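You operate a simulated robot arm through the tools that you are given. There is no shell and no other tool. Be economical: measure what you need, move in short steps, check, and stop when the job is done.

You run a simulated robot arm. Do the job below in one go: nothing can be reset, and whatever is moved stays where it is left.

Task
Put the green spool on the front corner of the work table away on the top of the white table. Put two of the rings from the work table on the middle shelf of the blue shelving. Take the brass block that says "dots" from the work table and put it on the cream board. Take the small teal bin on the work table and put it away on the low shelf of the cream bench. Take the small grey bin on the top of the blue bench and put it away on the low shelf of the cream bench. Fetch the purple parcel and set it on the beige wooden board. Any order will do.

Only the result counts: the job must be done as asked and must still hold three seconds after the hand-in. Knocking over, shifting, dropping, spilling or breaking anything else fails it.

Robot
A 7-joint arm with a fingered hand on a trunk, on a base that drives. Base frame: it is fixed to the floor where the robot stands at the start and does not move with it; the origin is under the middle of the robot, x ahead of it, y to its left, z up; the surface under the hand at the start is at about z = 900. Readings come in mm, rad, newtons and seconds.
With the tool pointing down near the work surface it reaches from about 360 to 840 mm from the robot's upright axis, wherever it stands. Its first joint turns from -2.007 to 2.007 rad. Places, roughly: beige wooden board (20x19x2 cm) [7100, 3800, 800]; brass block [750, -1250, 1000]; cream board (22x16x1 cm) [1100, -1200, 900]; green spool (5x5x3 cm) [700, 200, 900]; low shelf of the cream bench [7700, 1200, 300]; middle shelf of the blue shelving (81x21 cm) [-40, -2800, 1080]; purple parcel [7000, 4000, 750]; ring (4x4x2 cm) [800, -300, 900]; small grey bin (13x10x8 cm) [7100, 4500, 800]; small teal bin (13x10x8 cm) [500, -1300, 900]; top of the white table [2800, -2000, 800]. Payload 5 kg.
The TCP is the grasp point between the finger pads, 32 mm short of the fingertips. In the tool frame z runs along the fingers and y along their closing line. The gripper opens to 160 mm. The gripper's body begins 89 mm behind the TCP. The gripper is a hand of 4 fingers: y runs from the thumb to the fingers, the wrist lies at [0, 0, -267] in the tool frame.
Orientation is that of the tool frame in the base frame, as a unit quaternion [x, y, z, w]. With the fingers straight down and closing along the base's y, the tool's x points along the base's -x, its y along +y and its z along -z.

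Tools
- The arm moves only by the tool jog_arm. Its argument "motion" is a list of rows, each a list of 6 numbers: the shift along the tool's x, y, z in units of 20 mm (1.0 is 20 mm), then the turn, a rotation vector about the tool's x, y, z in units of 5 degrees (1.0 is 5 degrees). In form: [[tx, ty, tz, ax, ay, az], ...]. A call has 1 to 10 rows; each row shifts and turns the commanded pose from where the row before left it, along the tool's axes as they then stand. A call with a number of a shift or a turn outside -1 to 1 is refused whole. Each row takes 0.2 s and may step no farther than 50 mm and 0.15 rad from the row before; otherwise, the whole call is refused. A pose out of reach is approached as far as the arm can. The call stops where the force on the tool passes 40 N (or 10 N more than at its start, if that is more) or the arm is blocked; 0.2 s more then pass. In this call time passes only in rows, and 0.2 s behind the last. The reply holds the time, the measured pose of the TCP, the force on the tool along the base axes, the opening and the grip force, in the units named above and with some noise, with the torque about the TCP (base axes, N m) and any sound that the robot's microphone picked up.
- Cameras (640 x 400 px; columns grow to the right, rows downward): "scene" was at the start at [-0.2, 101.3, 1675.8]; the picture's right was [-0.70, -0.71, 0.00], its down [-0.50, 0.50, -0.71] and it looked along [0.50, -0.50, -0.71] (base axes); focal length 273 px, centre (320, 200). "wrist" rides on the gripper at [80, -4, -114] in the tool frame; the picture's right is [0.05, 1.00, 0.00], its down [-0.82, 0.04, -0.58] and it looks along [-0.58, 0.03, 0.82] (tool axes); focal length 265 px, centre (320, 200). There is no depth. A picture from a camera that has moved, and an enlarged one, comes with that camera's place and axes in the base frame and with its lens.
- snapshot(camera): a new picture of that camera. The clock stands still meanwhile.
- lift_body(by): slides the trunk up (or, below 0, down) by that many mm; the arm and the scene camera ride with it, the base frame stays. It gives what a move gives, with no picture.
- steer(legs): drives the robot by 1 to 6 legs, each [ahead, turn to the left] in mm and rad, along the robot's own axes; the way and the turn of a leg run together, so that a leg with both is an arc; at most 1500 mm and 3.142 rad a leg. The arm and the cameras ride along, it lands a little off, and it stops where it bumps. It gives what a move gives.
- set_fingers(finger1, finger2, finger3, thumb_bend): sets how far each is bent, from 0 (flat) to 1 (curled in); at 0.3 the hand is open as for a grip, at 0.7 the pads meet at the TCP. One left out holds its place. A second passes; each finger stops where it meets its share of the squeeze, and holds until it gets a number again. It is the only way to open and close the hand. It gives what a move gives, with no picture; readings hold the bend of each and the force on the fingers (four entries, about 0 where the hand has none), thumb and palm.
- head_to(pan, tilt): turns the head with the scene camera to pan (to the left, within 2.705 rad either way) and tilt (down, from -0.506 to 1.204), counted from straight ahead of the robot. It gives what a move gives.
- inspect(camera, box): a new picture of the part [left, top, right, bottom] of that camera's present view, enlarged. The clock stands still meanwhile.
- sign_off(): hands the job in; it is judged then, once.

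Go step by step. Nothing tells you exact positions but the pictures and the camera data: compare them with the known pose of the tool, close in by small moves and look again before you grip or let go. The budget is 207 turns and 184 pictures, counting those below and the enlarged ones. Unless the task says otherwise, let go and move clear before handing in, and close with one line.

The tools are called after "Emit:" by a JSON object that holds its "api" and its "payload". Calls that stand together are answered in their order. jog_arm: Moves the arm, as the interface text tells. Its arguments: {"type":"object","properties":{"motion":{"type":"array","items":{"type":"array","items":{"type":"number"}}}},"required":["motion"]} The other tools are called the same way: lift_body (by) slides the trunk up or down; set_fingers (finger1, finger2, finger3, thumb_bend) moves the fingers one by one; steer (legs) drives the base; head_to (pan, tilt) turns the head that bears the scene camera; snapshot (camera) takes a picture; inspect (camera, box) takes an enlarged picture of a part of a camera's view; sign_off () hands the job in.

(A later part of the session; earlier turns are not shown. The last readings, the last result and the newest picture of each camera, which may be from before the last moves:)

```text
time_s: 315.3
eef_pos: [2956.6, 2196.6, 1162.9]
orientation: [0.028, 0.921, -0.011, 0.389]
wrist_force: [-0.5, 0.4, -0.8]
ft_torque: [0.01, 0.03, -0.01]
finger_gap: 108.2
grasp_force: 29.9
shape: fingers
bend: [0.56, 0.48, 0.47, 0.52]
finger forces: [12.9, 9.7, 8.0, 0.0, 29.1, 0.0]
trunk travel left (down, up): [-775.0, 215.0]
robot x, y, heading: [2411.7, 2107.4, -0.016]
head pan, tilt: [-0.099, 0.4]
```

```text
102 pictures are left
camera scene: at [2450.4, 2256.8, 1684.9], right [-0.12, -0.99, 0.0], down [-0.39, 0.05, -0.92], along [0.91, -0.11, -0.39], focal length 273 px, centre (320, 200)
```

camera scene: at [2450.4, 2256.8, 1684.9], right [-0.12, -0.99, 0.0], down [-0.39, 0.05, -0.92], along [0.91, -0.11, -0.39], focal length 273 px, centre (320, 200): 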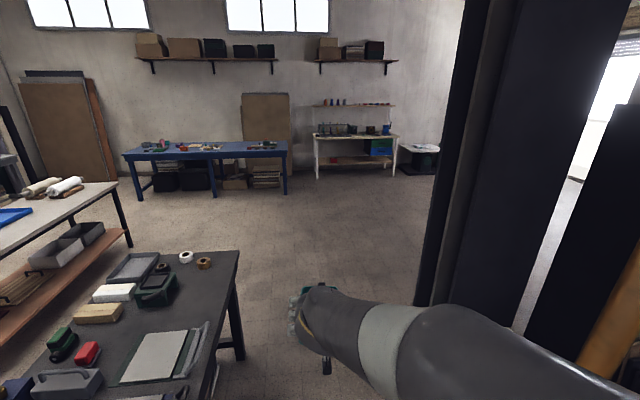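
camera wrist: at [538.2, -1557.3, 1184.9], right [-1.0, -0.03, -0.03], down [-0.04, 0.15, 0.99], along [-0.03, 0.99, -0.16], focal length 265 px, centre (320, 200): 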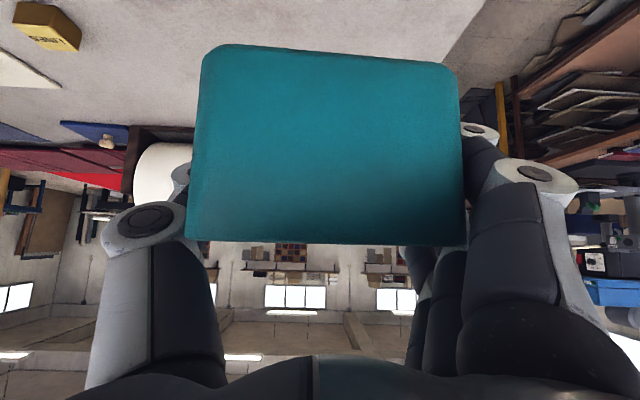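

I see the blue bench and, right of it, the cream bench with its low shelf. Zooming in before driving on.

Emit:
{"api": "inspect", "payload": {"camera": "scene", "box": [290, 80, 450, 190]}}

Emit:
{"api": "inspect", "payload": {"camera": "scene", "box": [110, 120, 310, 220]}}

Emit:
{"api": "steer", "payload": {"legs": [[1500, -0.1], [1500, -0.1]]}}

Emit:
{"api": "snapshot", "payload": {"camera": "scene"}}

```text
3.64 times, centred on (370, 135) of scene
camera zoom: at [2450.4, 2256.8, 1684.9], right [-0.12, -0.99, 0.0], down [-0.39, 0.05, -0.92], along [0.91, -0.11, -0.39], focal length 992 px, centre (138, 436)
```

zoom: 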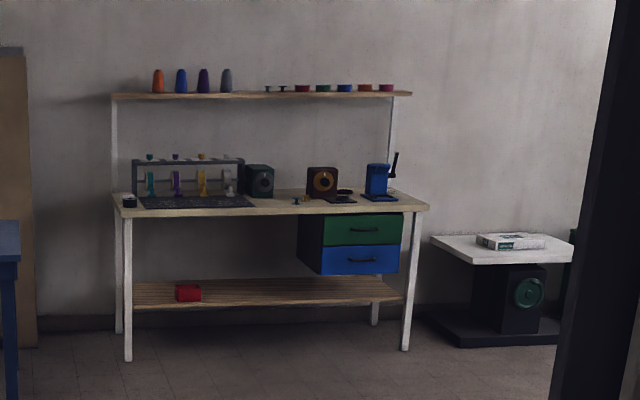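

```text
3.20 times, centred on (210, 170) of scene
camera zoom: at [2450.4, 2256.8, 1684.9], right [-0.12, -0.99, 0.0], down [-0.39, 0.05, -0.92], along [0.91, -0.11, -0.39], focal length 872 px, centre (672, 296)
```

zoom: 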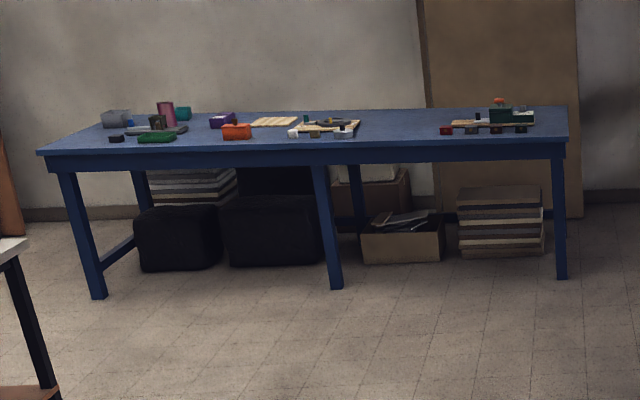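

```text
time_s: 329.6
eef_pos: [5914.3, 1739.5, 1161.5]
orientation: [0.124, 0.913, -0.05, 0.385]
wrist_force: [0.4, 0.2, -0.8]
ft_torque: [-0.05, 0.0, 0.02]
finger_gap: 108.2
grasp_force: 30.2
shape: fingers
bend: [0.56, 0.48, 0.47, 0.52]
finger forces: [12.8, 9.8, 8.0, 0.0, 29.0, 0.0]
trunk travel left (down, up): [-775.0, 215.0]
robot x, y, heading: [5363.6, 1764.2, -0.228]
head pan, tilt: [-0.099, 0.4]
```

```text
99 pictures are left
camera scene: at [5430.5, 1905.9, 1684.9], right [-0.32, -0.95, 0.0], down [-0.37, 0.12, -0.92], along [0.87, -0.29, -0.39], focal length 273 px, centre (320, 200)
```

scene: 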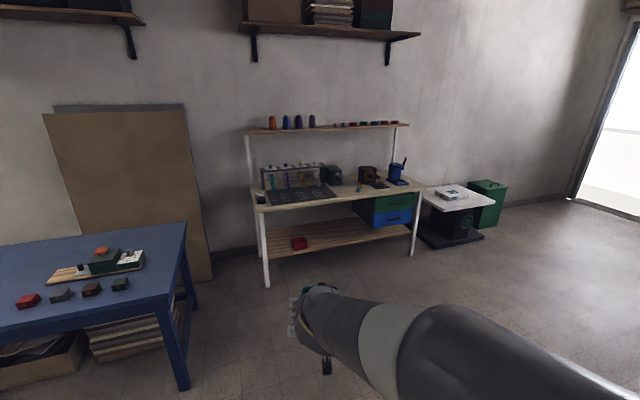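

Cream bench: front at x≈7450, low shelf z≈295, free stretch y≈910–1340 left of the drawers with a red box near y≈1400. Driving to stand square in front.

Emit:
{"api": "steer", "payload": {"legs": [[0, -0.314], [1480, 0], [0, 0.542]]}}

Emit:
{"api": "head_to", "payload": {"pan": 0, "tilt": 0.7}}

Emit:
{"api": "snapshot", "payload": {"camera": "scene"}}

```text
time_s: 339.7
eef_pos: [7216.3, 1071.6, 1162.0]
orientation: [0.023, 0.921, -0.009, 0.389]
wrist_force: [-1.1, -0.1, -0.7]
ft_torque: [-0.02, -0.01, -0.01]
finger_gap: 108.0
grasp_force: 29.0
shape: fingers
bend: [0.56, 0.48, 0.47, 0.52]
finger forces: [12.4, 9.8, 8.1, 0.0, 28.8, 0.0]
trunk travel left (down, up): [-775.0, 215.0]
robot x, y, heading: [6675.0, 978.7, -0.012]
head pan, tilt: [-0.099, 0.4]
```

```text
time_s: 340.5
eef_pos: [7216.9, 1072.9, 1160.6]
orientation: [0.023, 0.921, -0.008, 0.389]
wrist_force: [0.6, -0.3, -0.4]
ft_torque: [-0.01, 0.01, 0.0]
finger_gap: 108.0
grasp_force: 29.7
shape: fingers
bend: [0.56, 0.48, 0.47, 0.52]
finger forces: [12.4, 9.8, 8.1, 0.1, 28.8, 0.1]
trunk travel left (down, up): [-775.0, 215.0]
robot x, y, heading: [6672.3, 979.7, -0.007]
head pan, tilt: [0.0, 0.7]
```

```text
98 pictures are left
camera scene: at [6701.4, 1137.7, 1658.1], right [-0.01, -1.0, 0.0], down [-0.64, 0.0, -0.77], along [0.77, -0.01, -0.64], focal length 273 px, centre (320, 200)
```

scene: 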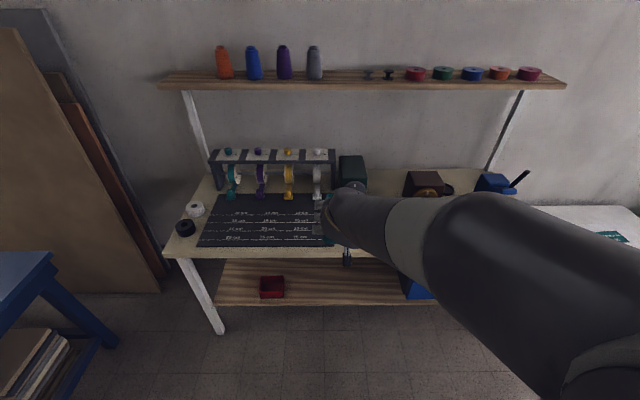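

Bench front edge x≈7485; low shelf empty around y=1070. Lowering the trunk fully, then checking.

Emit:
{"api": "lift_body", "payload": {"by": -760}}

Emit:
{"api": "head_to", "payload": {"pan": 0, "tilt": 0.3}}

Emit:
{"api": "snapshot", "payload": {"camera": "scene"}}

Emit:
{"api": "snapshot", "payload": {"camera": "wrist"}}

```text
refused: -760 is not a number from -400 to 400
```

```text
time_s: 341.4
eef_pos: [7215.9, 1072.0, 1162.3]
orientation: [0.024, 0.921, -0.009, 0.39]
wrist_force: [0.2, -0.2, -2.0]
ft_torque: [0.0, -0.01, 0.0]
finger_gap: 108.0
grasp_force: 28.8
shape: fingers
bend: [0.56, 0.48, 0.47, 0.52]
finger forces: [12.4, 9.8, 8.1, 0.0, 28.8, 0.0]
trunk travel left (down, up): [-775.0, 215.0]
robot x, y, heading: [6675.1, 980.7, -0.008]
head pan, tilt: [0.0, 0.3]
```

```text
97 pictures are left
camera scene: at [6709.8, 1137.6, 1694.1], right [-0.01, -1.0, 0.0], down [-0.3, 0.0, -0.95], along [0.95, -0.01, -0.3], focal length 273 px, centre (320, 200)
```

scene: 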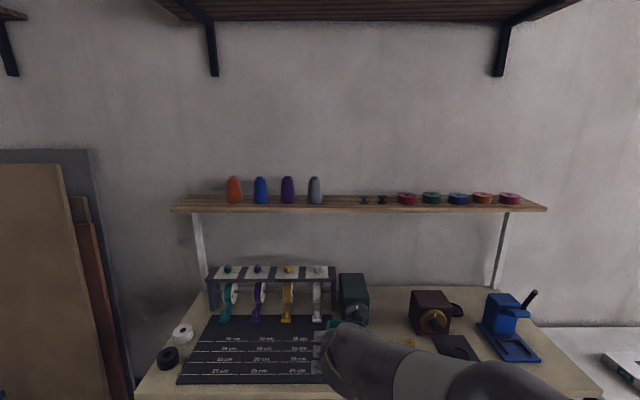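

```text
96 pictures are left
camera wrist: at [7078.3, 1075.1, 1184.5], right [0.01, 1.0, -0.03], down [0.16, 0.03, 0.99], along [0.99, -0.02, -0.16], focal length 265 px, centre (320, 200)
```

wrist: 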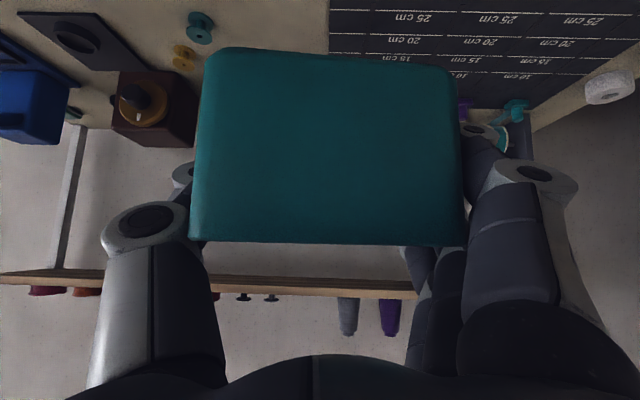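

Emit:
{"api": "lift_body", "payload": {"by": -390}}

Emit:
{"api": "lift_body", "payload": {"by": -370}}

Emit:
{"api": "snapshot", "payload": {"camera": "scene"}}

Emit:
{"api": "snapshot", "payload": {"camera": "wrist"}}

```text
time_s: 345.1
eef_pos: [7215.3, 1071.6, 771.1]
orientation: [0.024, 0.921, -0.009, 0.389]
wrist_force: [-0.5, 0.2, -1.3]
ft_torque: [-0.02, 0.03, 0.01]
finger_gap: 108.1
grasp_force: 29.9
shape: fingers
bend: [0.56, 0.48, 0.47, 0.52]
finger forces: [12.4, 9.8, 8.1, 0.0, 28.7, 0.0]
trunk travel left (down, up): [-385.0, 605.0]
robot x, y, heading: [6673.2, 980.2, -0.007]
head pan, tilt: [0.0, 0.3]
```

```text
time_s: 348.7
eef_pos: [7216.8, 1071.5, 403.0]
orientation: [0.024, 0.921, -0.009, 0.389]
wrist_force: [0.6, -0.5, -0.6]
ft_torque: [0.02, 0.03, -0.01]
finger_gap: 108.0
grasp_force: 29.4
shape: fingers
bend: [0.56, 0.48, 0.47, 0.52]
finger forces: [12.4, 9.9, 8.1, 0.0, 28.8, 0.0]
trunk travel left (down, up): [-15.0, 975.0]
robot x, y, heading: [6673.5, 978.2, -0.005]
head pan, tilt: [0.0, 0.3]
```

```text
95 pictures are left
camera scene: at [6709.8, 1137.5, 934.2], right [-0.01, -1.0, 0.0], down [-0.3, 0.0, -0.96], along [0.96, -0.01, -0.3], focal length 273 px, centre (320, 200)
```

scene: 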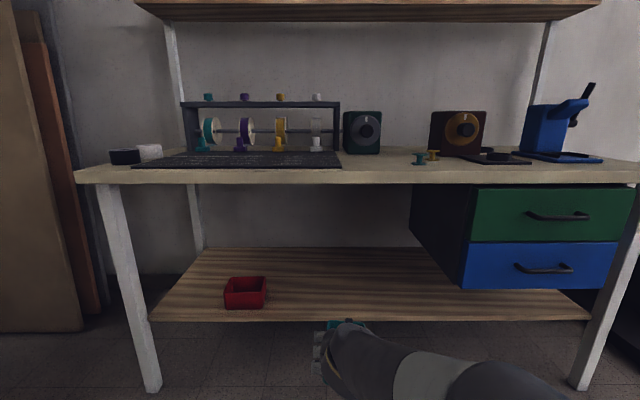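

```text
94 pictures are left
camera wrist: at [7078.3, 1075.0, 424.5], right [0.01, 1.0, -0.03], down [0.16, 0.03, 0.99], along [0.99, -0.02, -0.16], focal length 265 px, centre (320, 200)
```

wrist: 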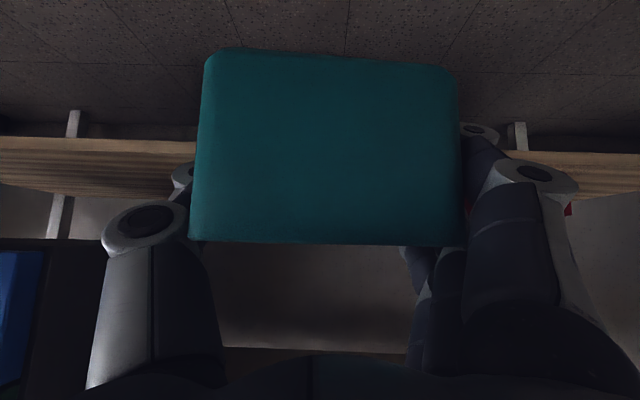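

The shelf surface is ≈ z 275, free from y≈700 to 1340. Driving 230 mm in, then extending the arm.

Emit:
{"api": "steer", "payload": {"legs": [[230, 0]]}}

Emit:
{"api": "jog_arm", "payload": {"motion": [[-0.9, 0, 0.9, 0, 0, 0], [-0.9, 0, 0.9, 0, 0, 0], [-0.9, 0, 0.9, 0, 0, 0], [-0.9, 0, 0.9, 0, 0, 0], [-0.9, 0, 0.9, 0, 0, 0], [-0.9, 0, 0.9, 0, 0, 0]]}}

Emit:
{"api": "snapshot", "payload": {"camera": "scene"}}

Emit:
{"api": "snapshot", "payload": {"camera": "wrist"}}

```text
time_s: 350.5
eef_pos: [7450.5, 1067.7, 400.9]
orientation: [0.026, 0.921, -0.01, 0.389]
wrist_force: [-0.2, -0.1, -1.4]
ft_torque: [-0.01, -0.02, 0.0]
finger_gap: 108.0
grasp_force: 29.6
shape: fingers
bend: [0.56, 0.48, 0.47, 0.52]
finger forces: [12.4, 9.8, 8.2, 0.1, 29.0, 0.1]
trunk travel left (down, up): [-15.0, 975.0]
robot x, y, heading: [6908.6, 976.4, -0.007]
head pan, tilt: [0.0, 0.3]
```

```text
time_s: 351.9
eef_pos: [7604.0, 1059.3, 401.9]
orientation: [0.025, 0.921, -0.009, 0.389]
wrist_force: [0.3, 0.3, -0.5]
ft_torque: [0.02, 0.0, -0.01]
finger_gap: 108.0
grasp_force: 29.7
shape: fingers
bend: [0.56, 0.48, 0.47, 0.53]
finger forces: [12.3, 9.9, 8.0, 0.1, 28.6, 0.0]
trunk travel left (down, up): [-15.0, 975.0]
robot x, y, heading: [6908.9, 977.2, -0.009]
head pan, tilt: [0.0, 0.3]
```

```text
93 pictures are left
camera scene: at [6944.3, 1135.3, 934.2], right [-0.01, -1.0, 0.0], down [-0.3, 0.0, -0.96], along [0.96, -0.01, -0.3], focal length 273 px, centre (320, 200)
```

scene: 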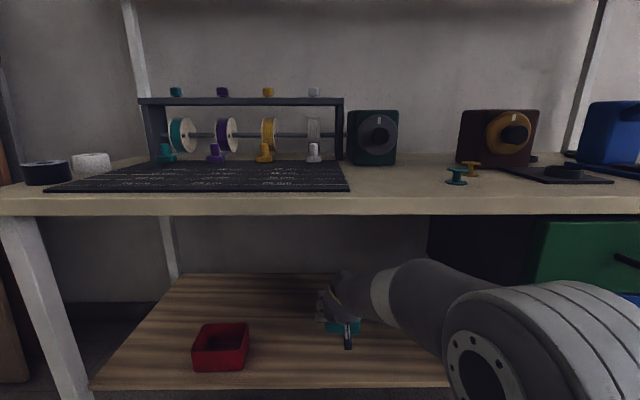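

```text
92 pictures are left
camera wrist: at [7465.2, 1062.2, 425.6], right [0.02, 1.0, -0.03], down [0.16, 0.03, 0.99], along [0.99, -0.02, -0.16], focal length 265 px, centre (320, 200)
```

wrist: 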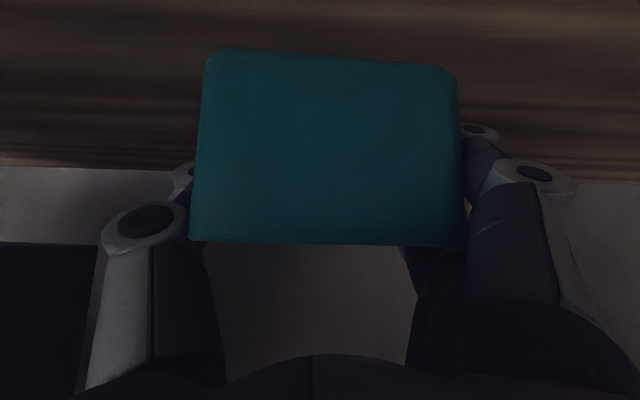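

Emit:
{"api": "jog_arm", "payload": {"motion": [[0.8, 0, 0.8, 0, 0, 0], [0.8, 0, 0.8, 0, 0, 0], [0.6, 0, 0.6, 0, 0, 0], [0.1, 0, 0.1, 0, 0, 0], [0.1, 0, 0.1, 0, 0, 0]]}}

Emit:
{"api": "jog_arm", "payload": {"motion": [[0.1, 0, 0.1, 0, 0, 0], [0.1, 0, 0.1, 0, 0, 0]]}}

Emit:
{"api": "snapshot", "payload": {"camera": "wrist"}}

```text
time_s: 352.8
eef_pos: [7607.9, 1060.8, 350.8]
orientation: [0.028, 0.918, -0.006, 0.397]
wrist_force: [-2.1, -2.0, 14.5]
ft_torque: [0.94, 0.0, 0.02]
finger_gap: 108.3
grasp_force: 36.2
shape: fingers
bend: [0.57, 0.48, 0.47, 0.53]
finger forces: [24.0, 11.2, 9.0, 0.0, 27.8, 0.0]
trunk travel left (down, up): [-15.0, 975.0]
robot x, y, heading: [6910.6, 973.5, -0.013]
head pan, tilt: [0.0, 0.3]
stopped in row 4: the force on the tool passed its limit at 42 N (the readings are from after the stop); the commanded pose is now the measured one
```

```text
time_s: 353.4
eef_pos: [7610.3, 1060.8, 350.9]
orientation: [0.029, 0.916, -0.004, 0.401]
wrist_force: [-0.3, 0.3, 14.1]
ft_torque: [0.94, 0.0, -0.02]
finger_gap: 108.6
grasp_force: 35.7
shape: fingers
bend: [0.57, 0.48, 0.47, 0.53]
finger forces: [22.7, 11.3, 9.0, 0.0, 27.7, 0.0]
trunk travel left (down, up): [-15.0, 975.0]
robot x, y, heading: [6909.3, 974.5, -0.009]
head pan, tilt: [0.0, 0.3]
stopped in row 2: the force on the tool passed its limit at 42 N (the readings are from after the stop); the commanded pose is now the measured one
```

```text
91 pictures are left
camera wrist: at [7471.7, 1064.4, 370.4], right [0.02, 1.0, -0.02], down [0.13, 0.02, 0.99], along [0.99, -0.03, -0.13], focal length 265 px, centre (320, 200)
```

wrist: 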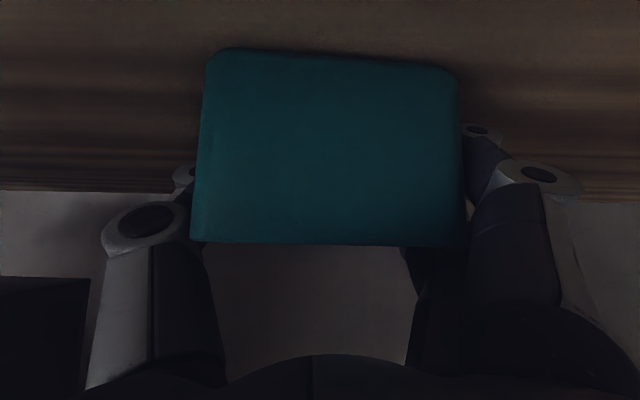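

Contact with the shelf. Ease up a few mm and open.

Emit:
{"api": "jog_arm", "payload": {"motion": [[-0.12, 0, -0.12, 0, 0, 0]]}}

Emit:
{"api": "set_fingers", "payload": {"finger1": 0.42, "finger2": 0.42, "finger3": 0.42, "thumb_bend": 0.46}}

Emit:
{"api": "snapshot", "payload": {"camera": "wrist"}}

```text
time_s: 353.8
eef_pos: [7609.1, 1060.8, 350.9]
orientation: [0.029, 0.917, -0.007, 0.397]
wrist_force: [1.4, 0.3, 5.4]
ft_torque: [0.47, -0.14, -0.15]
finger_gap: 108.5
grasp_force: 32.7
shape: fingers
bend: [0.56, 0.48, 0.47, 0.53]
finger forces: [16.3, 10.8, 8.9, 0.0, 28.3, 0.0]
trunk travel left (down, up): [-15.0, 975.0]
robot x, y, heading: [6910.2, 979.6, -0.011]
head pan, tilt: [0.0, 0.3]
```

```text
time_s: 354.8
eef_pos: [7609.7, 1060.0, 352.1]
orientation: [0.028, 0.917, -0.006, 0.399]
wrist_force: [-0.4, -2.7, 7.5]
ft_torque: [0.41, -0.07, -0.01]
finger_gap: 115.5
grasp_force: 6.7
shape: fingers
bend: [0.43, 0.42, 0.42, 0.46]
finger forces: [9.2, 0.0, 0.1, 0.0, 2.1, 0.0]
trunk travel left (down, up): [-15.0, 975.0]
robot x, y, heading: [6905.0, 977.4, -0.02]
head pan, tilt: [0.0, 0.3]
```

```text
90 pictures are left
camera wrist: at [7470.6, 1063.9, 372.1], right [0.02, 1.0, -0.03], down [0.14, 0.02, 0.99], along [0.99, -0.03, -0.14], focal length 265 px, centre (320, 200)
```

wrist: 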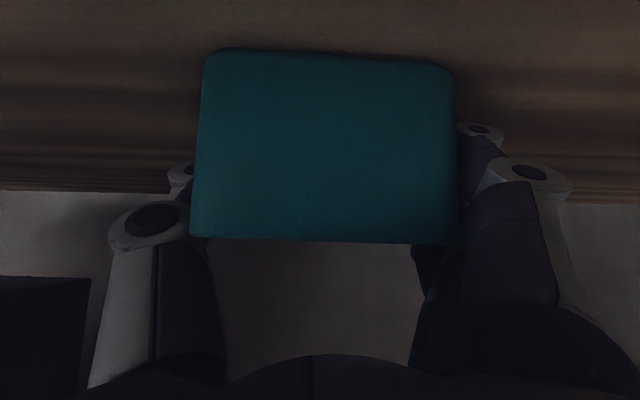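

Emit:
{"api": "jog_arm", "payload": {"motion": [[-0.12, 0, -0.12, 0, 0, 0]]}}

Emit:
{"api": "set_fingers", "payload": {"finger1": 0.34, "finger2": 0.36, "finger3": 0.36, "thumb_bend": 0.38}}

Emit:
{"api": "snapshot", "payload": {"camera": "wrist"}}

```text
time_s: 355.2
eef_pos: [7608.5, 1060.6, 353.0]
orientation: [0.028, 0.917, -0.006, 0.397]
wrist_force: [0.1, 0.0, -0.9]
ft_torque: [-0.02, 0.01, 0.01]
finger_gap: 117.4
grasp_force: 1.8
shape: fingers
bend: [0.42, 0.42, 0.42, 0.46]
finger forces: [1.8, 0.0, 0.0, 0.0, 1.6, 0.0]
trunk travel left (down, up): [-15.0, 975.0]
robot x, y, heading: [6906.6, 977.1, -0.01]
head pan, tilt: [0.0, 0.3]
```

```text
time_s: 356.2
eef_pos: [7609.1, 1058.9, 355.5]
orientation: [0.028, 0.917, -0.006, 0.398]
wrist_force: [0.4, 0.1, -0.6]
ft_torque: [-0.02, 0.02, 0.0]
finger_gap: 146.5
grasp_force: 0.1
shape: fingers
bend: [0.34, 0.36, 0.36, 0.38]
finger forces: [0.0, 0.1, 0.0, 0.1, 0.0, 0.1]
trunk travel left (down, up): [-15.0, 975.0]
robot x, y, heading: [6911.0, 976.6, -0.01]
head pan, tilt: [0.0, 0.3]
```

```text
89 pictures are left
camera wrist: at [7470.9, 1063.7, 374.9], right [0.02, 1.0, -0.03], down [0.14, 0.02, 0.99], along [0.99, -0.03, -0.14], focal length 265 px, centre (320, 200)
```

wrist: 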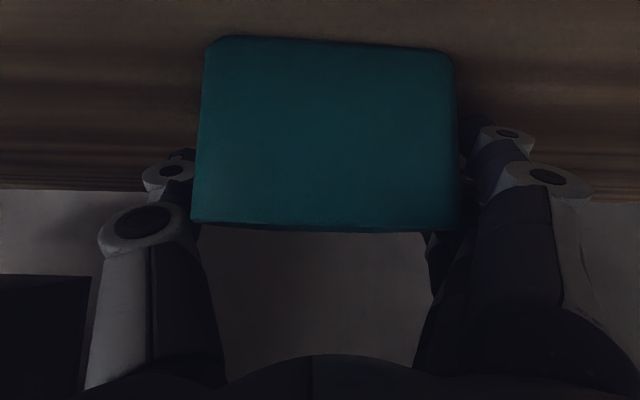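

Released. Backing the hand straight out.

Emit:
{"api": "jog_arm", "payload": {"motion": [[0.5, 0, -0.9, 0, 0, 0], [0.7, 0, -0.9, 0, 0, 0], [0.9, 0, -0.9, 0, 0, 0], [0.9, 0, -0.9, 0, 0, 0], [0.9, 0, -0.9, 0, 0, 0], [0.9, 0, -0.9, 0, 0, 0], [0.9, 0, -0.9, 0, 0, 0]]}}

Emit:
{"api": "steer", "payload": {"legs": [[-300, 0]]}}

Emit:
{"api": "snapshot", "payload": {"camera": "scene"}}

Emit:
{"api": "snapshot", "payload": {"camera": "wrist"}}

```text
time_s: 357.8
eef_pos: [7439.6, 1070.4, 356.6]
orientation: [0.028, 0.917, -0.006, 0.397]
wrist_force: [-0.6, 0.1, 0.5]
ft_torque: [-0.02, 0.0, 0.0]
finger_gap: 146.5
grasp_force: 0.0
shape: fingers
bend: [0.34, 0.36, 0.36, 0.38]
finger forces: [0.0, 0.1, 0.1, 0.0, 0.0, 0.0]
trunk travel left (down, up): [-15.0, 975.0]
robot x, y, heading: [6909.8, 978.1, -0.014]
head pan, tilt: [0.0, 0.3]
```

```text
time_s: 359.8
eef_pos: [7142.7, 1072.8, 357.3]
orientation: [0.029, 0.917, -0.006, 0.398]
wrist_force: [-0.8, 0.3, -0.4]
ft_torque: [-0.06, 0.04, -0.01]
finger_gap: 146.6
grasp_force: 0.0
shape: fingers
bend: [0.34, 0.36, 0.36, 0.38]
finger forces: [0.1, 0.1, 0.1, 0.0, 0.0, 0.0]
trunk travel left (down, up): [-15.0, 975.0]
robot x, y, heading: [6608.1, 980.4, -0.014]
head pan, tilt: [0.0, 0.3]
```

```text
88 pictures are left
camera scene: at [6648.1, 1139.0, 934.2], right [-0.01, -1.0, 0.0], down [-0.3, 0.0, -0.96], along [0.96, -0.01, -0.3], focal length 273 px, centre (320, 200)
```

scene: 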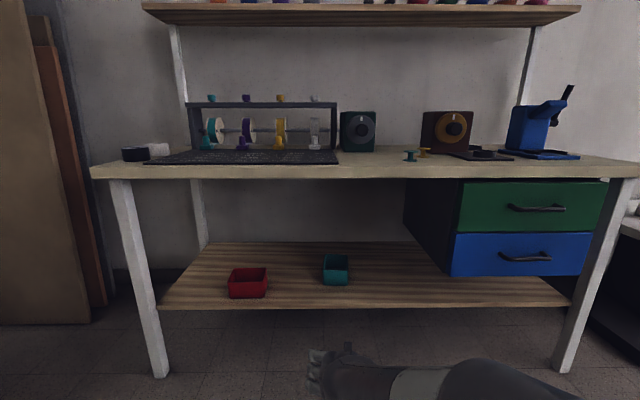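

```text
87 pictures are left
camera wrist: at [7004.6, 1076.2, 378.0], right [0.02, 1.0, -0.03], down [0.14, 0.02, 0.99], along [0.99, -0.03, -0.14], focal length 265 px, centre (320, 200)
```

wrist: 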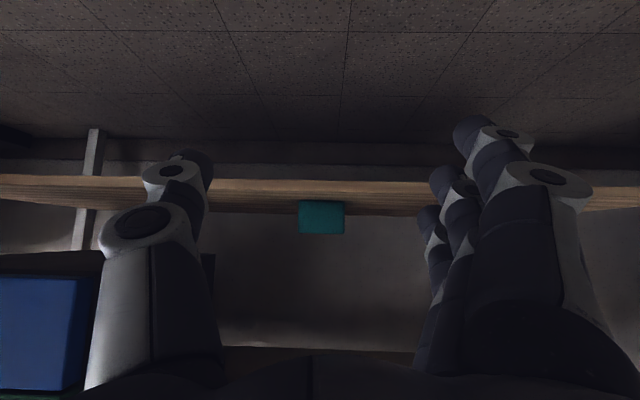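

Teal bin stands on the low shelf. Now raise the trunk, bring the hand vertical, and drive to the blue bench.

Emit:
{"api": "lift_body", "payload": {"by": 390}}

Emit:
{"api": "lift_body", "payload": {"by": 300}}

Emit:
{"api": "jog_arm", "payload": {"motion": [[0, 0, 0, 0, 1, 0], [0, 0, 0, 0, 1, 0], [0, 0, 0, 0, 1, 0], [0, 0, 0, 0, 1, 0], [0, 0, 0, 0, 1, 0], [0, 0, 0, 0, 1, 0], [0, 0, 0, 0, 1, 0], [0, 0, 0, 0, 1, 0], [0, 0, 0, 0, 1, 0]]}}

Emit:
{"api": "steer", "payload": {"legs": [[0, 2.085], [1163, 0], [0, -0.5], [1400, 0], [450, 0], [0, -1.571]]}}

Emit:
{"api": "head_to", "payload": {"pan": 0, "tilt": 0.5}}

Emit:
{"api": "snapshot", "payload": {"camera": "scene"}}

Emit:
{"api": "snapshot", "payload": {"camera": "wrist"}}

```text
time_s: 363.5
eef_pos: [7143.4, 1072.0, 748.3]
orientation: [0.03, 0.917, -0.007, 0.398]
wrist_force: [-0.1, 1.1, -0.7]
ft_torque: [0.02, -0.01, 0.01]
finger_gap: 146.6
grasp_force: 0.1
shape: fingers
bend: [0.34, 0.36, 0.36, 0.38]
finger forces: [0.0, 0.0, 0.0, 0.0, 0.1, 0.0]
trunk travel left (down, up): [-405.0, 585.0]
robot x, y, heading: [6611.1, 980.3, -0.012]
head pan, tilt: [0.0, 0.3]
```

```text
time_s: 366.5
eef_pos: [7142.4, 1073.2, 1047.8]
orientation: [0.029, 0.917, -0.006, 0.398]
wrist_force: [-0.8, 1.4, -0.8]
ft_torque: [-0.01, 0.0, -0.01]
finger_gap: 146.6
grasp_force: 0.0
shape: fingers
bend: [0.34, 0.36, 0.36, 0.38]
finger forces: [0.0, 0.1, 0.0, 0.0, 0.0, 0.1]
trunk travel left (down, up): [-705.0, 285.0]
robot x, y, heading: [6609.8, 982.0, -0.013]
head pan, tilt: [0.0, 0.3]
```

```text
time_s: 368.5
eef_pos: [7143.2, 1071.5, 1046.9]
orientation: [0.029, 0.999, 0.005, 0.016]
wrist_force: [0.1, 0.4, -0.6]
ft_torque: [-0.01, 0.02, 0.04]
finger_gap: 146.6
grasp_force: 0.0
shape: fingers
bend: [0.34, 0.36, 0.36, 0.38]
finger forces: [0.1, 0.0, 0.0, 0.0, 0.0, 0.0]
trunk travel left (down, up): [-705.0, 285.0]
robot x, y, heading: [6609.8, 981.1, -0.014]
head pan, tilt: [0.0, 0.3]
```

```text
time_s: 393.6
eef_pos: [6588.6, 3967.1, 1047.8]
orientation: [0.016, 1.0, 0.006, 0.017]
wrist_force: [-0.2, 1.1, 0.2]
ft_torque: [-0.03, 0.02, 0.01]
finger_gap: 146.4
grasp_force: 0.0
shape: fingers
bend: [0.34, 0.36, 0.36, 0.38]
finger forces: [0.0, 0.0, 0.0, 0.0, 0.0, 0.2]
trunk travel left (down, up): [-705.0, 285.0]
robot x, y, heading: [6060.2, 3862.0, 0.016]
head pan, tilt: [0.0, 0.3]
```

```text
time_s: 394.3
eef_pos: [6587.8, 3967.6, 1047.9]
orientation: [0.015, 1.0, 0.006, 0.017]
wrist_force: [-0.3, 0.1, -0.2]
ft_torque: [-0.02, -0.01, -0.03]
finger_gap: 146.4
grasp_force: 0.1
shape: fingers
bend: [0.34, 0.36, 0.36, 0.38]
finger forces: [0.0, 0.0, 0.0, 0.1, 0.0, 0.0]
trunk travel left (down, up): [-705.0, 285.0]
robot x, y, heading: [6061.5, 3856.8, 0.018]
head pan, tilt: [0.0, 0.499]
```

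```text
86 pictures are left
camera scene: at [6090.1, 4019.4, 1605.8], right [0.02, -1.0, 0.0], down [-0.48, -0.01, -0.88], along [0.88, 0.01, -0.48], focal length 273 px, centre (320, 200)
```

scene: 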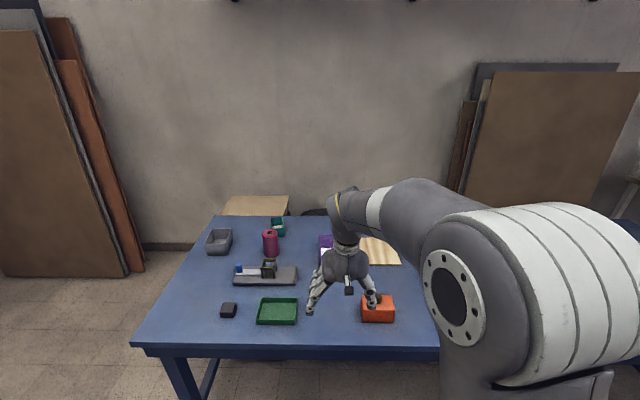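

```text
85 pictures are left
camera wrist: at [6504.1, 3964.3, 1160.1], right [-0.02, 1.0, 0.01], down [0.8, 0.01, 0.6], along [0.6, 0.02, -0.8], focal length 265 px, centre (320, 200)
```

wrist: 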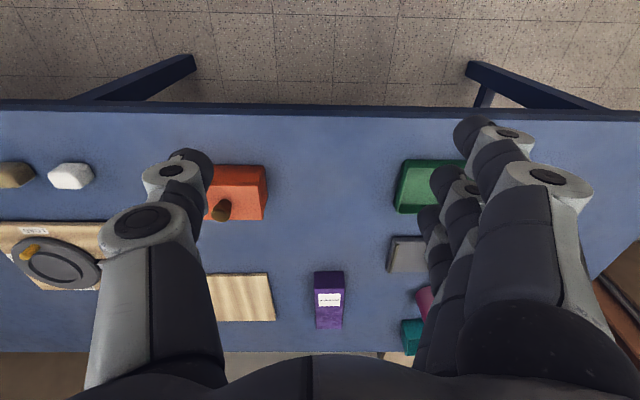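

Blue bench top is z≈750, front x≈6640. Purple parcel ≈ (7101,4000), beige board ≈ (7110,3790). Driving a bit closer and looking from above the parcel.

Emit:
{"api": "steer", "payload": {"legs": [[255, -0.018]]}}

Emit:
{"api": "jog_arm", "payload": {"motion": [[-0.9, 0, 0, 0, 0, 0], [-0.9, 0, 0, 0, 0, 0], [-0.9, 0, 0, 0, 0, 0], [-0.9, 0, 0, 0, 0, 0], [-0.9, 0, 0, 0, 0, 0]]}}

Emit:
{"api": "snapshot", "payload": {"camera": "wrist"}}

Emit:
{"api": "inspect", "payload": {"camera": "scene", "box": [160, 200, 480, 400]}}

```text
time_s: 396.1
eef_pos: [6845.5, 3956.4, 1048.1]
orientation: [0.027, 0.999, 0.005, 0.016]
wrist_force: [-0.5, 0.6, -0.2]
ft_torque: [-0.01, 0.02, 0.0]
finger_gap: 146.7
grasp_force: 0.1
shape: fingers
bend: [0.34, 0.36, 0.36, 0.38]
finger forces: [0.0, 0.0, 0.0, 0.1, 0.1, 0.0]
trunk travel left (down, up): [-705.0, 285.0]
robot x, y, heading: [6314.2, 3858.8, -0.004]
head pan, tilt: [0.0, 0.499]
```

```text
time_s: 397.3
eef_pos: [6935.6, 3949.9, 1049.4]
orientation: [0.027, 0.999, 0.006, 0.017]
wrist_force: [-0.4, 0.2, 0.2]
ft_torque: [-0.02, 0.0, 0.01]
finger_gap: 146.5
grasp_force: 0.1
shape: fingers
bend: [0.34, 0.36, 0.36, 0.38]
finger forces: [0.1, 0.0, 0.0, 0.0, 0.1, 0.1]
trunk travel left (down, up): [-705.0, 285.0]
robot x, y, heading: [6316.9, 3861.7, -0.007]
head pan, tilt: [0.0, 0.499]
```

```text
84 pictures are left
camera wrist: at [6850.7, 3950.2, 1162.5], right [0.0, 1.0, 0.01], down [0.8, -0.01, 0.6], along [0.6, 0.01, -0.8], focal length 265 px, centre (320, 200)
```

wrist: 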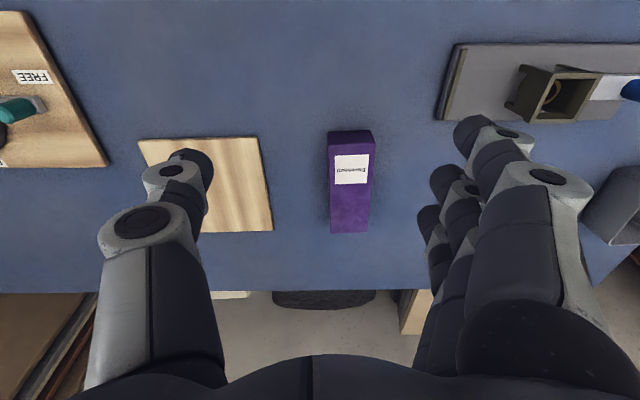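

```text
2.00 times, centred on (320, 300) of scene
camera zoom: at [6347.9, 4019.8, 1605.8], right [-0.01, -1.0, 0.0], down [-0.48, 0.0, -0.88], along [0.88, -0.01, -0.48], focal length 545 px, centre (320, 0)
```

zoom: 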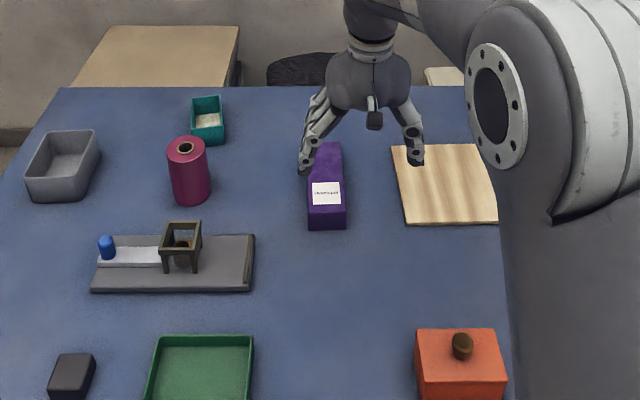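

Parcel: ~180×65×50 mm, centred ≈ (7107,4004), long axis near x. Board spans x 7025–7224, y 3669–3859. Moving above the parcel with small yaw/pitch corrections.

Emit:
{"api": "jog_arm", "payload": {"motion": [[0, 0, 0, 0, 0.37, -1], [-0.94, 0.29, 0.8, 0, 0, 0], [-0.94, 0.29, 0.8, 0, 0, 0], [-0.94, 0.29, 0.8, 0, 0, 0], [-0.94, 0.29, 0.8, 0, 0, 0], [-0.94, 0.29, 0.8, 0, 0, 0], [-0.94, 0.29, 0.8, 0, 0, 0], [-0.94, 0.29, 0.8, 0, 0, 0], [-0.94, 0.29, 0.8, 0, 0, 0], [-0.94, 0.29, 0.8, 0, 0, 0]]}}

Emit:
{"api": "snapshot", "payload": {"camera": "wrist"}}

```text
time_s: 399.5
eef_pos: [7103.3, 4013.2, 905.3]
orientation: [-0.018, 1.0, 0.005, 0.0]
wrist_force: [-0.5, 0.0, 0.3]
ft_torque: [0.02, -0.01, -0.01]
finger_gap: 146.4
grasp_force: 0.0
shape: fingers
bend: [0.34, 0.36, 0.36, 0.38]
finger forces: [0.0, 0.0, 0.1, 0.0, 0.0, 0.1]
trunk travel left (down, up): [-705.0, 285.0]
robot x, y, heading: [6312.4, 3864.9, -0.012]
head pan, tilt: [0.0, 0.499]
```

```text
82 pictures are left
camera wrist: at [7022.6, 4004.8, 1020.5], right [-0.09, 1.0, 0.01], down [0.81, 0.06, 0.58], along [0.58, 0.06, -0.82], focal length 265 px, centre (320, 200)
```

wrist: 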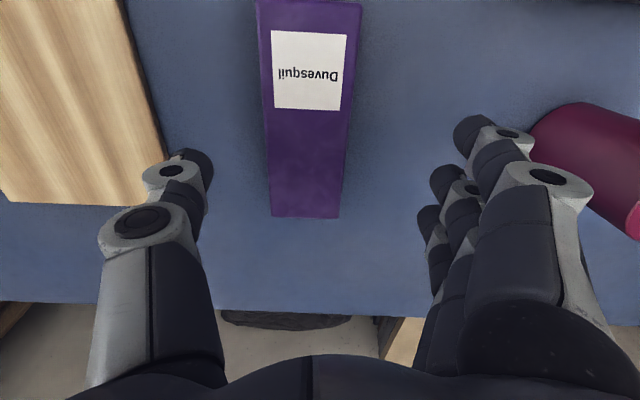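

Emit:
{"api": "jog_arm", "payload": {"motion": [[0, -0.45, 0.9, 0, 0, 0], [0, 0, 0.9, 0, 0, 0], [0, 0, 0.9, 0, 0, 0], [0, 0, 0.9, 0, 0, 0], [0, 0, 0.9, 0, 0, 0], [0, 0, 0.9, 0, 0, 0], [0, 0, 0.3, 0, 0, 0]]}}

Emit:
{"api": "snapshot", "payload": {"camera": "wrist"}}

```text
time_s: 401.1
eef_pos: [7104.8, 4004.8, 795.4]
orientation: [-0.017, 1.0, 0.006, 0.002]
wrist_force: [-0.8, 3.3, 13.8]
ft_torque: [-1.08, 0.01, -0.07]
finger_gap: 148.4
grasp_force: 6.8
shape: fingers
bend: [0.34, 0.36, 0.36, 0.38]
finger forces: [0.1, 0.1, 0.0, 0.0, 13.6, 0.1]
trunk travel left (down, up): [-705.0, 285.0]
robot x, y, heading: [6314.2, 3861.3, -0.012]
head pan, tilt: [0.0, 0.499]
```

```text
81 pictures are left
camera wrist: at [7022.8, 3996.4, 910.1], right [-0.09, 1.0, 0.01], down [0.81, 0.06, 0.58], along [0.58, 0.06, -0.81], focal length 265 px, centre (320, 200)
```

wrist: 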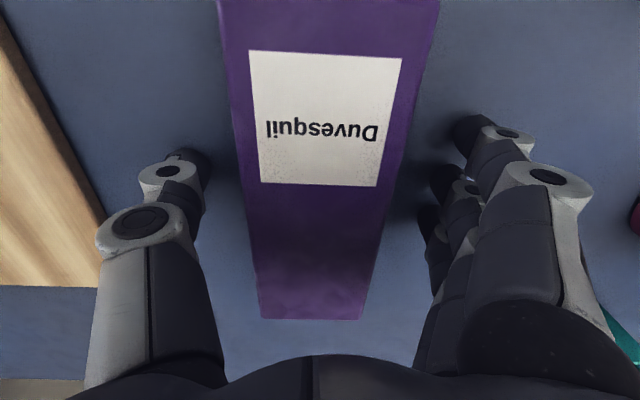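

Emit:
{"api": "jog_arm", "payload": {"motion": [[0, 0, -0.2, 0, 0, 0]]}}

Emit:
{"api": "set_fingers", "payload": {"finger1": 0.7, "finger2": 0.7, "finger3": 0.7, "thumb_bend": 0.7}}

Emit:
{"api": "snapshot", "payload": {"camera": "wrist"}}

```text
time_s: 401.5
eef_pos: [7103.4, 4004.5, 795.4]
orientation: [-0.017, 1.0, 0.005, 0.002]
wrist_force: [2.0, 1.4, 4.9]
ft_torque: [-0.29, -0.08, 0.13]
finger_gap: 146.9
grasp_force: 1.9
shape: fingers
bend: [0.34, 0.36, 0.36, 0.38]
finger forces: [0.0, 0.1, 0.0, 0.0, 4.3, 0.0]
trunk travel left (down, up): [-705.0, 285.0]
robot x, y, heading: [6313.0, 3859.9, -0.01]
head pan, tilt: [0.0, 0.499]
```

```text
time_s: 402.5
eef_pos: [7103.3, 4002.7, 797.3]
orientation: [-0.018, 1.0, 0.005, 0.005]
wrist_force: [7.4, -0.8, 24.1]
ft_torque: [0.56, 0.0, -0.3]
finger_gap: 78.3
grasp_force: 37.7
shape: fingers
bend: [0.57, 0.57, 0.57, 0.59]
finger forces: [18.0, 16.1, 11.8, 0.0, 29.8, 0.0]
trunk travel left (down, up): [-705.0, 285.0]
robot x, y, heading: [6314.5, 3862.8, -0.005]
head pan, tilt: [0.0, 0.499]
```

```text
80 pictures are left
camera wrist: at [7022.5, 3994.5, 913.8], right [-0.09, 1.0, 0.01], down [0.81, 0.06, 0.58], along [0.58, 0.06, -0.81], focal length 265 px, centre (320, 200)
```

wrist: 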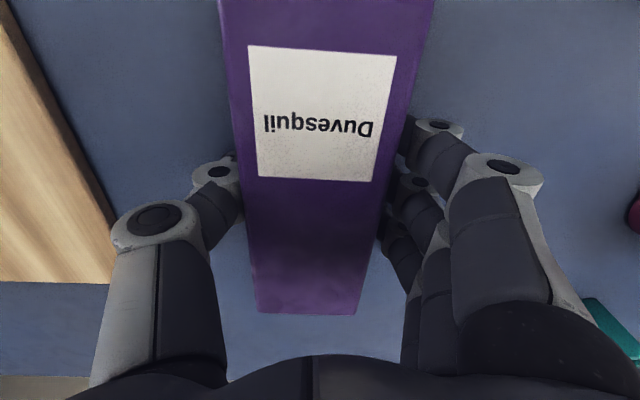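

Emit:
{"api": "jog_arm", "payload": {"motion": [[0, 0, -0.3, 0, 0, 0], [0, 0, -0.8, 0, 0, 0], [0, 0, -0.9, 0, 0, 0], [0, 0, -0.9, 0, 0, 0], [0, 0, -0.9, 0, 0, 0], [0, 0, -0.9, 0, 0, 0]]}}

Emit:
{"api": "snapshot", "payload": {"camera": "wrist"}}

Emit:
{"api": "inspect", "payload": {"camera": "scene", "box": [160, 200, 480, 400]}}

```text
time_s: 403.9
eef_pos: [7103.7, 4002.4, 889.8]
orientation: [-0.018, 1.0, 0.005, 0.001]
wrist_force: [1.0, 0.5, -4.1]
ft_torque: [-0.02, -0.01, -0.03]
finger_gap: 77.8
grasp_force: 25.7
shape: fingers
bend: [0.57, 0.57, 0.57, 0.59]
finger forces: [8.3, 8.9, 8.7, 0.0, 25.8, 0.0]
trunk travel left (down, up): [-705.0, 285.0]
robot x, y, heading: [6313.5, 3863.3, -0.008]
head pan, tilt: [0.0, 0.499]
```

```text
79 pictures are left
camera wrist: at [7022.3, 3994.5, 1005.2], right [-0.09, 1.0, 0.01], down [0.81, 0.06, 0.58], along [0.58, 0.06, -0.82], focal length 265 px, centre (320, 200)
```

wrist: 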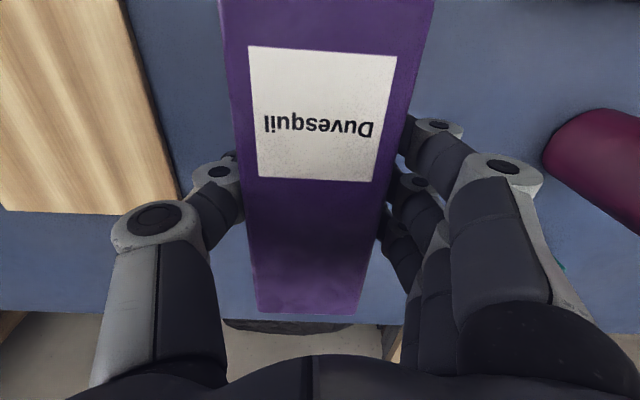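

```text
2.00 times, centred on (320, 300) of scene
camera zoom: at [6347.8, 4019.9, 1605.7], right [-0.01, -1.0, 0.0], down [-0.48, 0.0, -0.88], along [0.88, -0.01, -0.48], focal length 545 px, centre (320, 0)
```

zoom: 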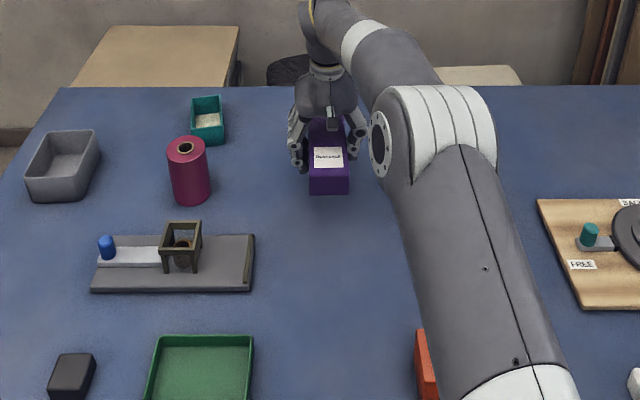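

Parcel held. Moving it sideways over the beige board.

Emit:
{"api": "jog_arm", "payload": {"motion": [[-0.03, -0.99, 0, 0, 0, 0], [-0.03, -0.99, 0, 0, 0, 0], [-0.03, -0.99, 0, 0, 0, 0], [-0.03, -0.99, 0, 0, 0, 0], [-0.03, -0.99, 0, 0, 0, 0], [-0.03, -0.99, 0, 0, 0, 0], [-0.03, -0.99, 0, 0, 0, 0], [-0.03, -0.99, 0, 0, 0, 0], [-0.03, -0.99, 0, 0, 0, 0], [-0.03, -0.99, 0, 0, 0, 0]]}}

Emit:
{"api": "jog_arm", "payload": {"motion": [[-0.03, -0.99, 0, 0, 0, 0], [-0.03, -0.99, 0, 0, 0, 0]]}}

Emit:
{"api": "snapshot", "payload": {"camera": "wrist"}}

Emit:
{"api": "inspect", "payload": {"camera": "scene", "box": [240, 180, 480, 330]}}

```text
time_s: 406.1
eef_pos: [7116.6, 3804.6, 888.3]
orientation: [-0.016, 1.0, 0.006, 0.001]
wrist_force: [-0.1, -0.4, -3.0]
ft_torque: [0.02, 0.02, 0.03]
finger_gap: 77.7
grasp_force: 25.3
shape: fingers
bend: [0.57, 0.57, 0.57, 0.59]
finger forces: [8.2, 8.8, 8.7, 0.1, 25.9, 0.0]
trunk travel left (down, up): [-705.0, 285.0]
robot x, y, heading: [6314.8, 3862.9, -0.004]
head pan, tilt: [0.0, 0.499]
```

```text
time_s: 406.7
eef_pos: [7118.0, 3763.9, 888.2]
orientation: [-0.018, 1.0, 0.005, 0.001]
wrist_force: [-0.3, -0.5, -2.9]
ft_torque: [0.06, 0.0, 0.01]
finger_gap: 77.8
grasp_force: 26.2
shape: fingers
bend: [0.57, 0.57, 0.57, 0.59]
finger forces: [8.1, 8.9, 8.7, 0.0, 25.9, 0.0]
trunk travel left (down, up): [-705.0, 285.0]
robot x, y, heading: [6312.8, 3866.4, -0.005]
head pan, tilt: [0.0, 0.499]
```

```text
77 pictures are left
camera wrist: at [7037.9, 3756.7, 1004.0], right [-0.09, 1.0, 0.01], down [0.81, 0.06, 0.58], along [0.58, 0.06, -0.82], focal length 265 px, centre (320, 200)
```

wrist: 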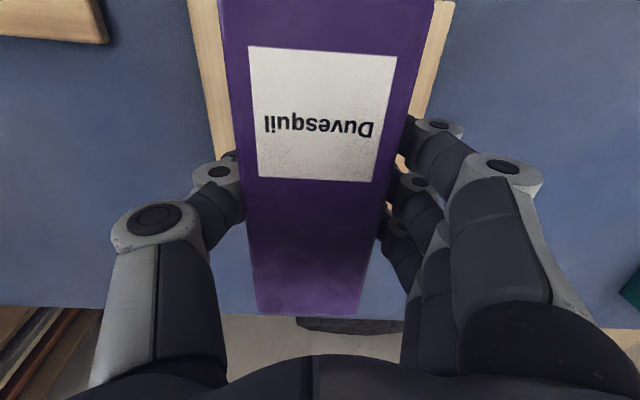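

```text
2.67 times, centred on (360, 255) of scene
camera zoom: at [6348.0, 4019.2, 1605.8], right [-0.01, -1.0, 0.0], down [-0.48, 0.0, -0.88], along [0.88, -0.01, -0.48], focal length 727 px, centre (213, 53)
```

zoom: 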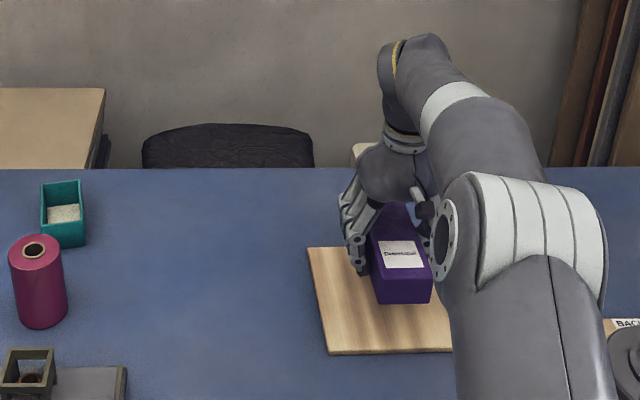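

Parcel is over the board centre. Lowering.

Emit:
{"api": "jog_arm", "payload": {"motion": [[0, 0, 0.9, 0, 0, 0], [0, 0, 0.9, 0, 0, 0], [0, 0, 0.9, 0, 0, 0], [0, 0, 0.3, 0, 0, 0], [0, 0, 0.1, 0, 0, 0]]}}

Emit:
{"api": "jog_arm", "payload": {"motion": [[0, 0, 0.1, 0, 0, 0], [0, 0, 0.1, 0, 0, 0]]}}

```text
time_s: 407.9
eef_pos: [7117.9, 3764.8, 825.4]
orientation: [-0.017, 1.0, 0.006, 0.0]
wrist_force: [0.4, 0.0, -3.7]
ft_torque: [0.01, 0.05, -0.02]
finger_gap: 78.0
grasp_force: 25.8
shape: fingers
bend: [0.57, 0.57, 0.57, 0.59]
finger forces: [8.2, 8.9, 8.6, 0.1, 25.9, 0.0]
trunk travel left (down, up): [-705.0, 285.0]
robot x, y, heading: [6316.5, 3861.7, -0.0]
head pan, tilt: [0.0, 0.499]
```

```text
time_s: 408.5
eef_pos: [7117.9, 3764.9, 821.4]
orientation: [-0.017, 1.0, 0.005, 0.0]
wrist_force: [-1.0, -0.3, -2.7]
ft_torque: [0.01, 0.03, 0.0]
finger_gap: 77.9
grasp_force: 25.5
shape: fingers
bend: [0.57, 0.57, 0.57, 0.59]
finger forces: [8.3, 9.0, 8.8, 0.0, 25.9, 0.1]
trunk travel left (down, up): [-705.0, 285.0]
robot x, y, heading: [6312.2, 3864.8, -0.007]
head pan, tilt: [0.0, 0.499]
```

Emit:
{"api": "jog_arm", "payload": {"motion": [[0, 0, 0.1, 0, 0, 0], [0, 0, 0.1, 0, 0, 0]]}}

```text
time_s: 409.1
eef_pos: [7118.1, 3765.4, 817.8]
orientation: [-0.018, 1.0, 0.005, 0.0]
wrist_force: [-0.8, 0.0, -2.7]
ft_torque: [0.02, 0.0, -0.02]
finger_gap: 77.9
grasp_force: 25.6
shape: fingers
bend: [0.57, 0.57, 0.57, 0.59]
finger forces: [8.2, 8.8, 8.7, 0.0, 25.9, 0.0]
trunk travel left (down, up): [-705.0, 285.0]
robot x, y, heading: [6311.3, 3859.8, -0.004]
head pan, tilt: [0.0, 0.499]
```

Emit:
{"api": "jog_arm", "payload": {"motion": [[0, 0, 0.1, 0, 0, 0], [0, 0, 0.1, 0, 0, 0], [0, 0, 0.1, 0, 0, 0]]}}

```text
time_s: 409.9
eef_pos: [7119.2, 3766.2, 812.7]
orientation: [-0.017, 1.0, 0.005, 0.001]
wrist_force: [-0.6, 0.6, -3.8]
ft_torque: [0.0, 0.0, -0.01]
finger_gap: 77.9
grasp_force: 25.7
shape: fingers
bend: [0.57, 0.57, 0.57, 0.59]
finger forces: [8.2, 8.8, 8.7, 0.0, 25.9, 0.0]
trunk travel left (down, up): [-705.0, 285.0]
robot x, y, heading: [6314.9, 3859.2, -0.008]
head pan, tilt: [0.0, 0.499]
```

Emit:
{"api": "jog_arm", "payload": {"motion": [[0, 0, 0.1, 0, 0, 0], [0, 0, 0.1, 0, 0, 0], [0, 0, 0.1, 0, 0, 0]]}}

Emit:
{"api": "inspect", "payload": {"camera": "scene", "box": [340, 230, 440, 310]}}

```text
time_s: 410.7
eef_pos: [7118.5, 3766.2, 810.9]
orientation: [-0.016, 1.0, 0.005, 0.003]
wrist_force: [-3.7, -0.7, 20.4]
ft_torque: [0.76, 0.52, 0.05]
finger_gap: 78.0
grasp_force: 37.9
shape: fingers
bend: [0.58, 0.57, 0.57, 0.59]
finger forces: [21.2, 16.0, 10.6, 0.0, 27.6, 0.1]
trunk travel left (down, up): [-705.0, 285.0]
robot x, y, heading: [6313.0, 3862.7, -0.005]
head pan, tilt: [0.0, 0.499]
```

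```text
5.00 times, centred on (390, 270) of scene
camera zoom: at [6345.0, 4019.8, 1606.2], right [-0.01, -1.0, 0.0], down [-0.48, 0.0, -0.88], along [0.88, -0.01, -0.48], focal length 1363 px, centre (-30, -150)
```

zoom: 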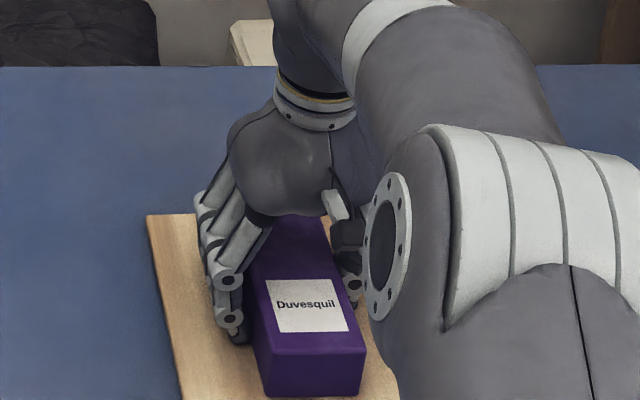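

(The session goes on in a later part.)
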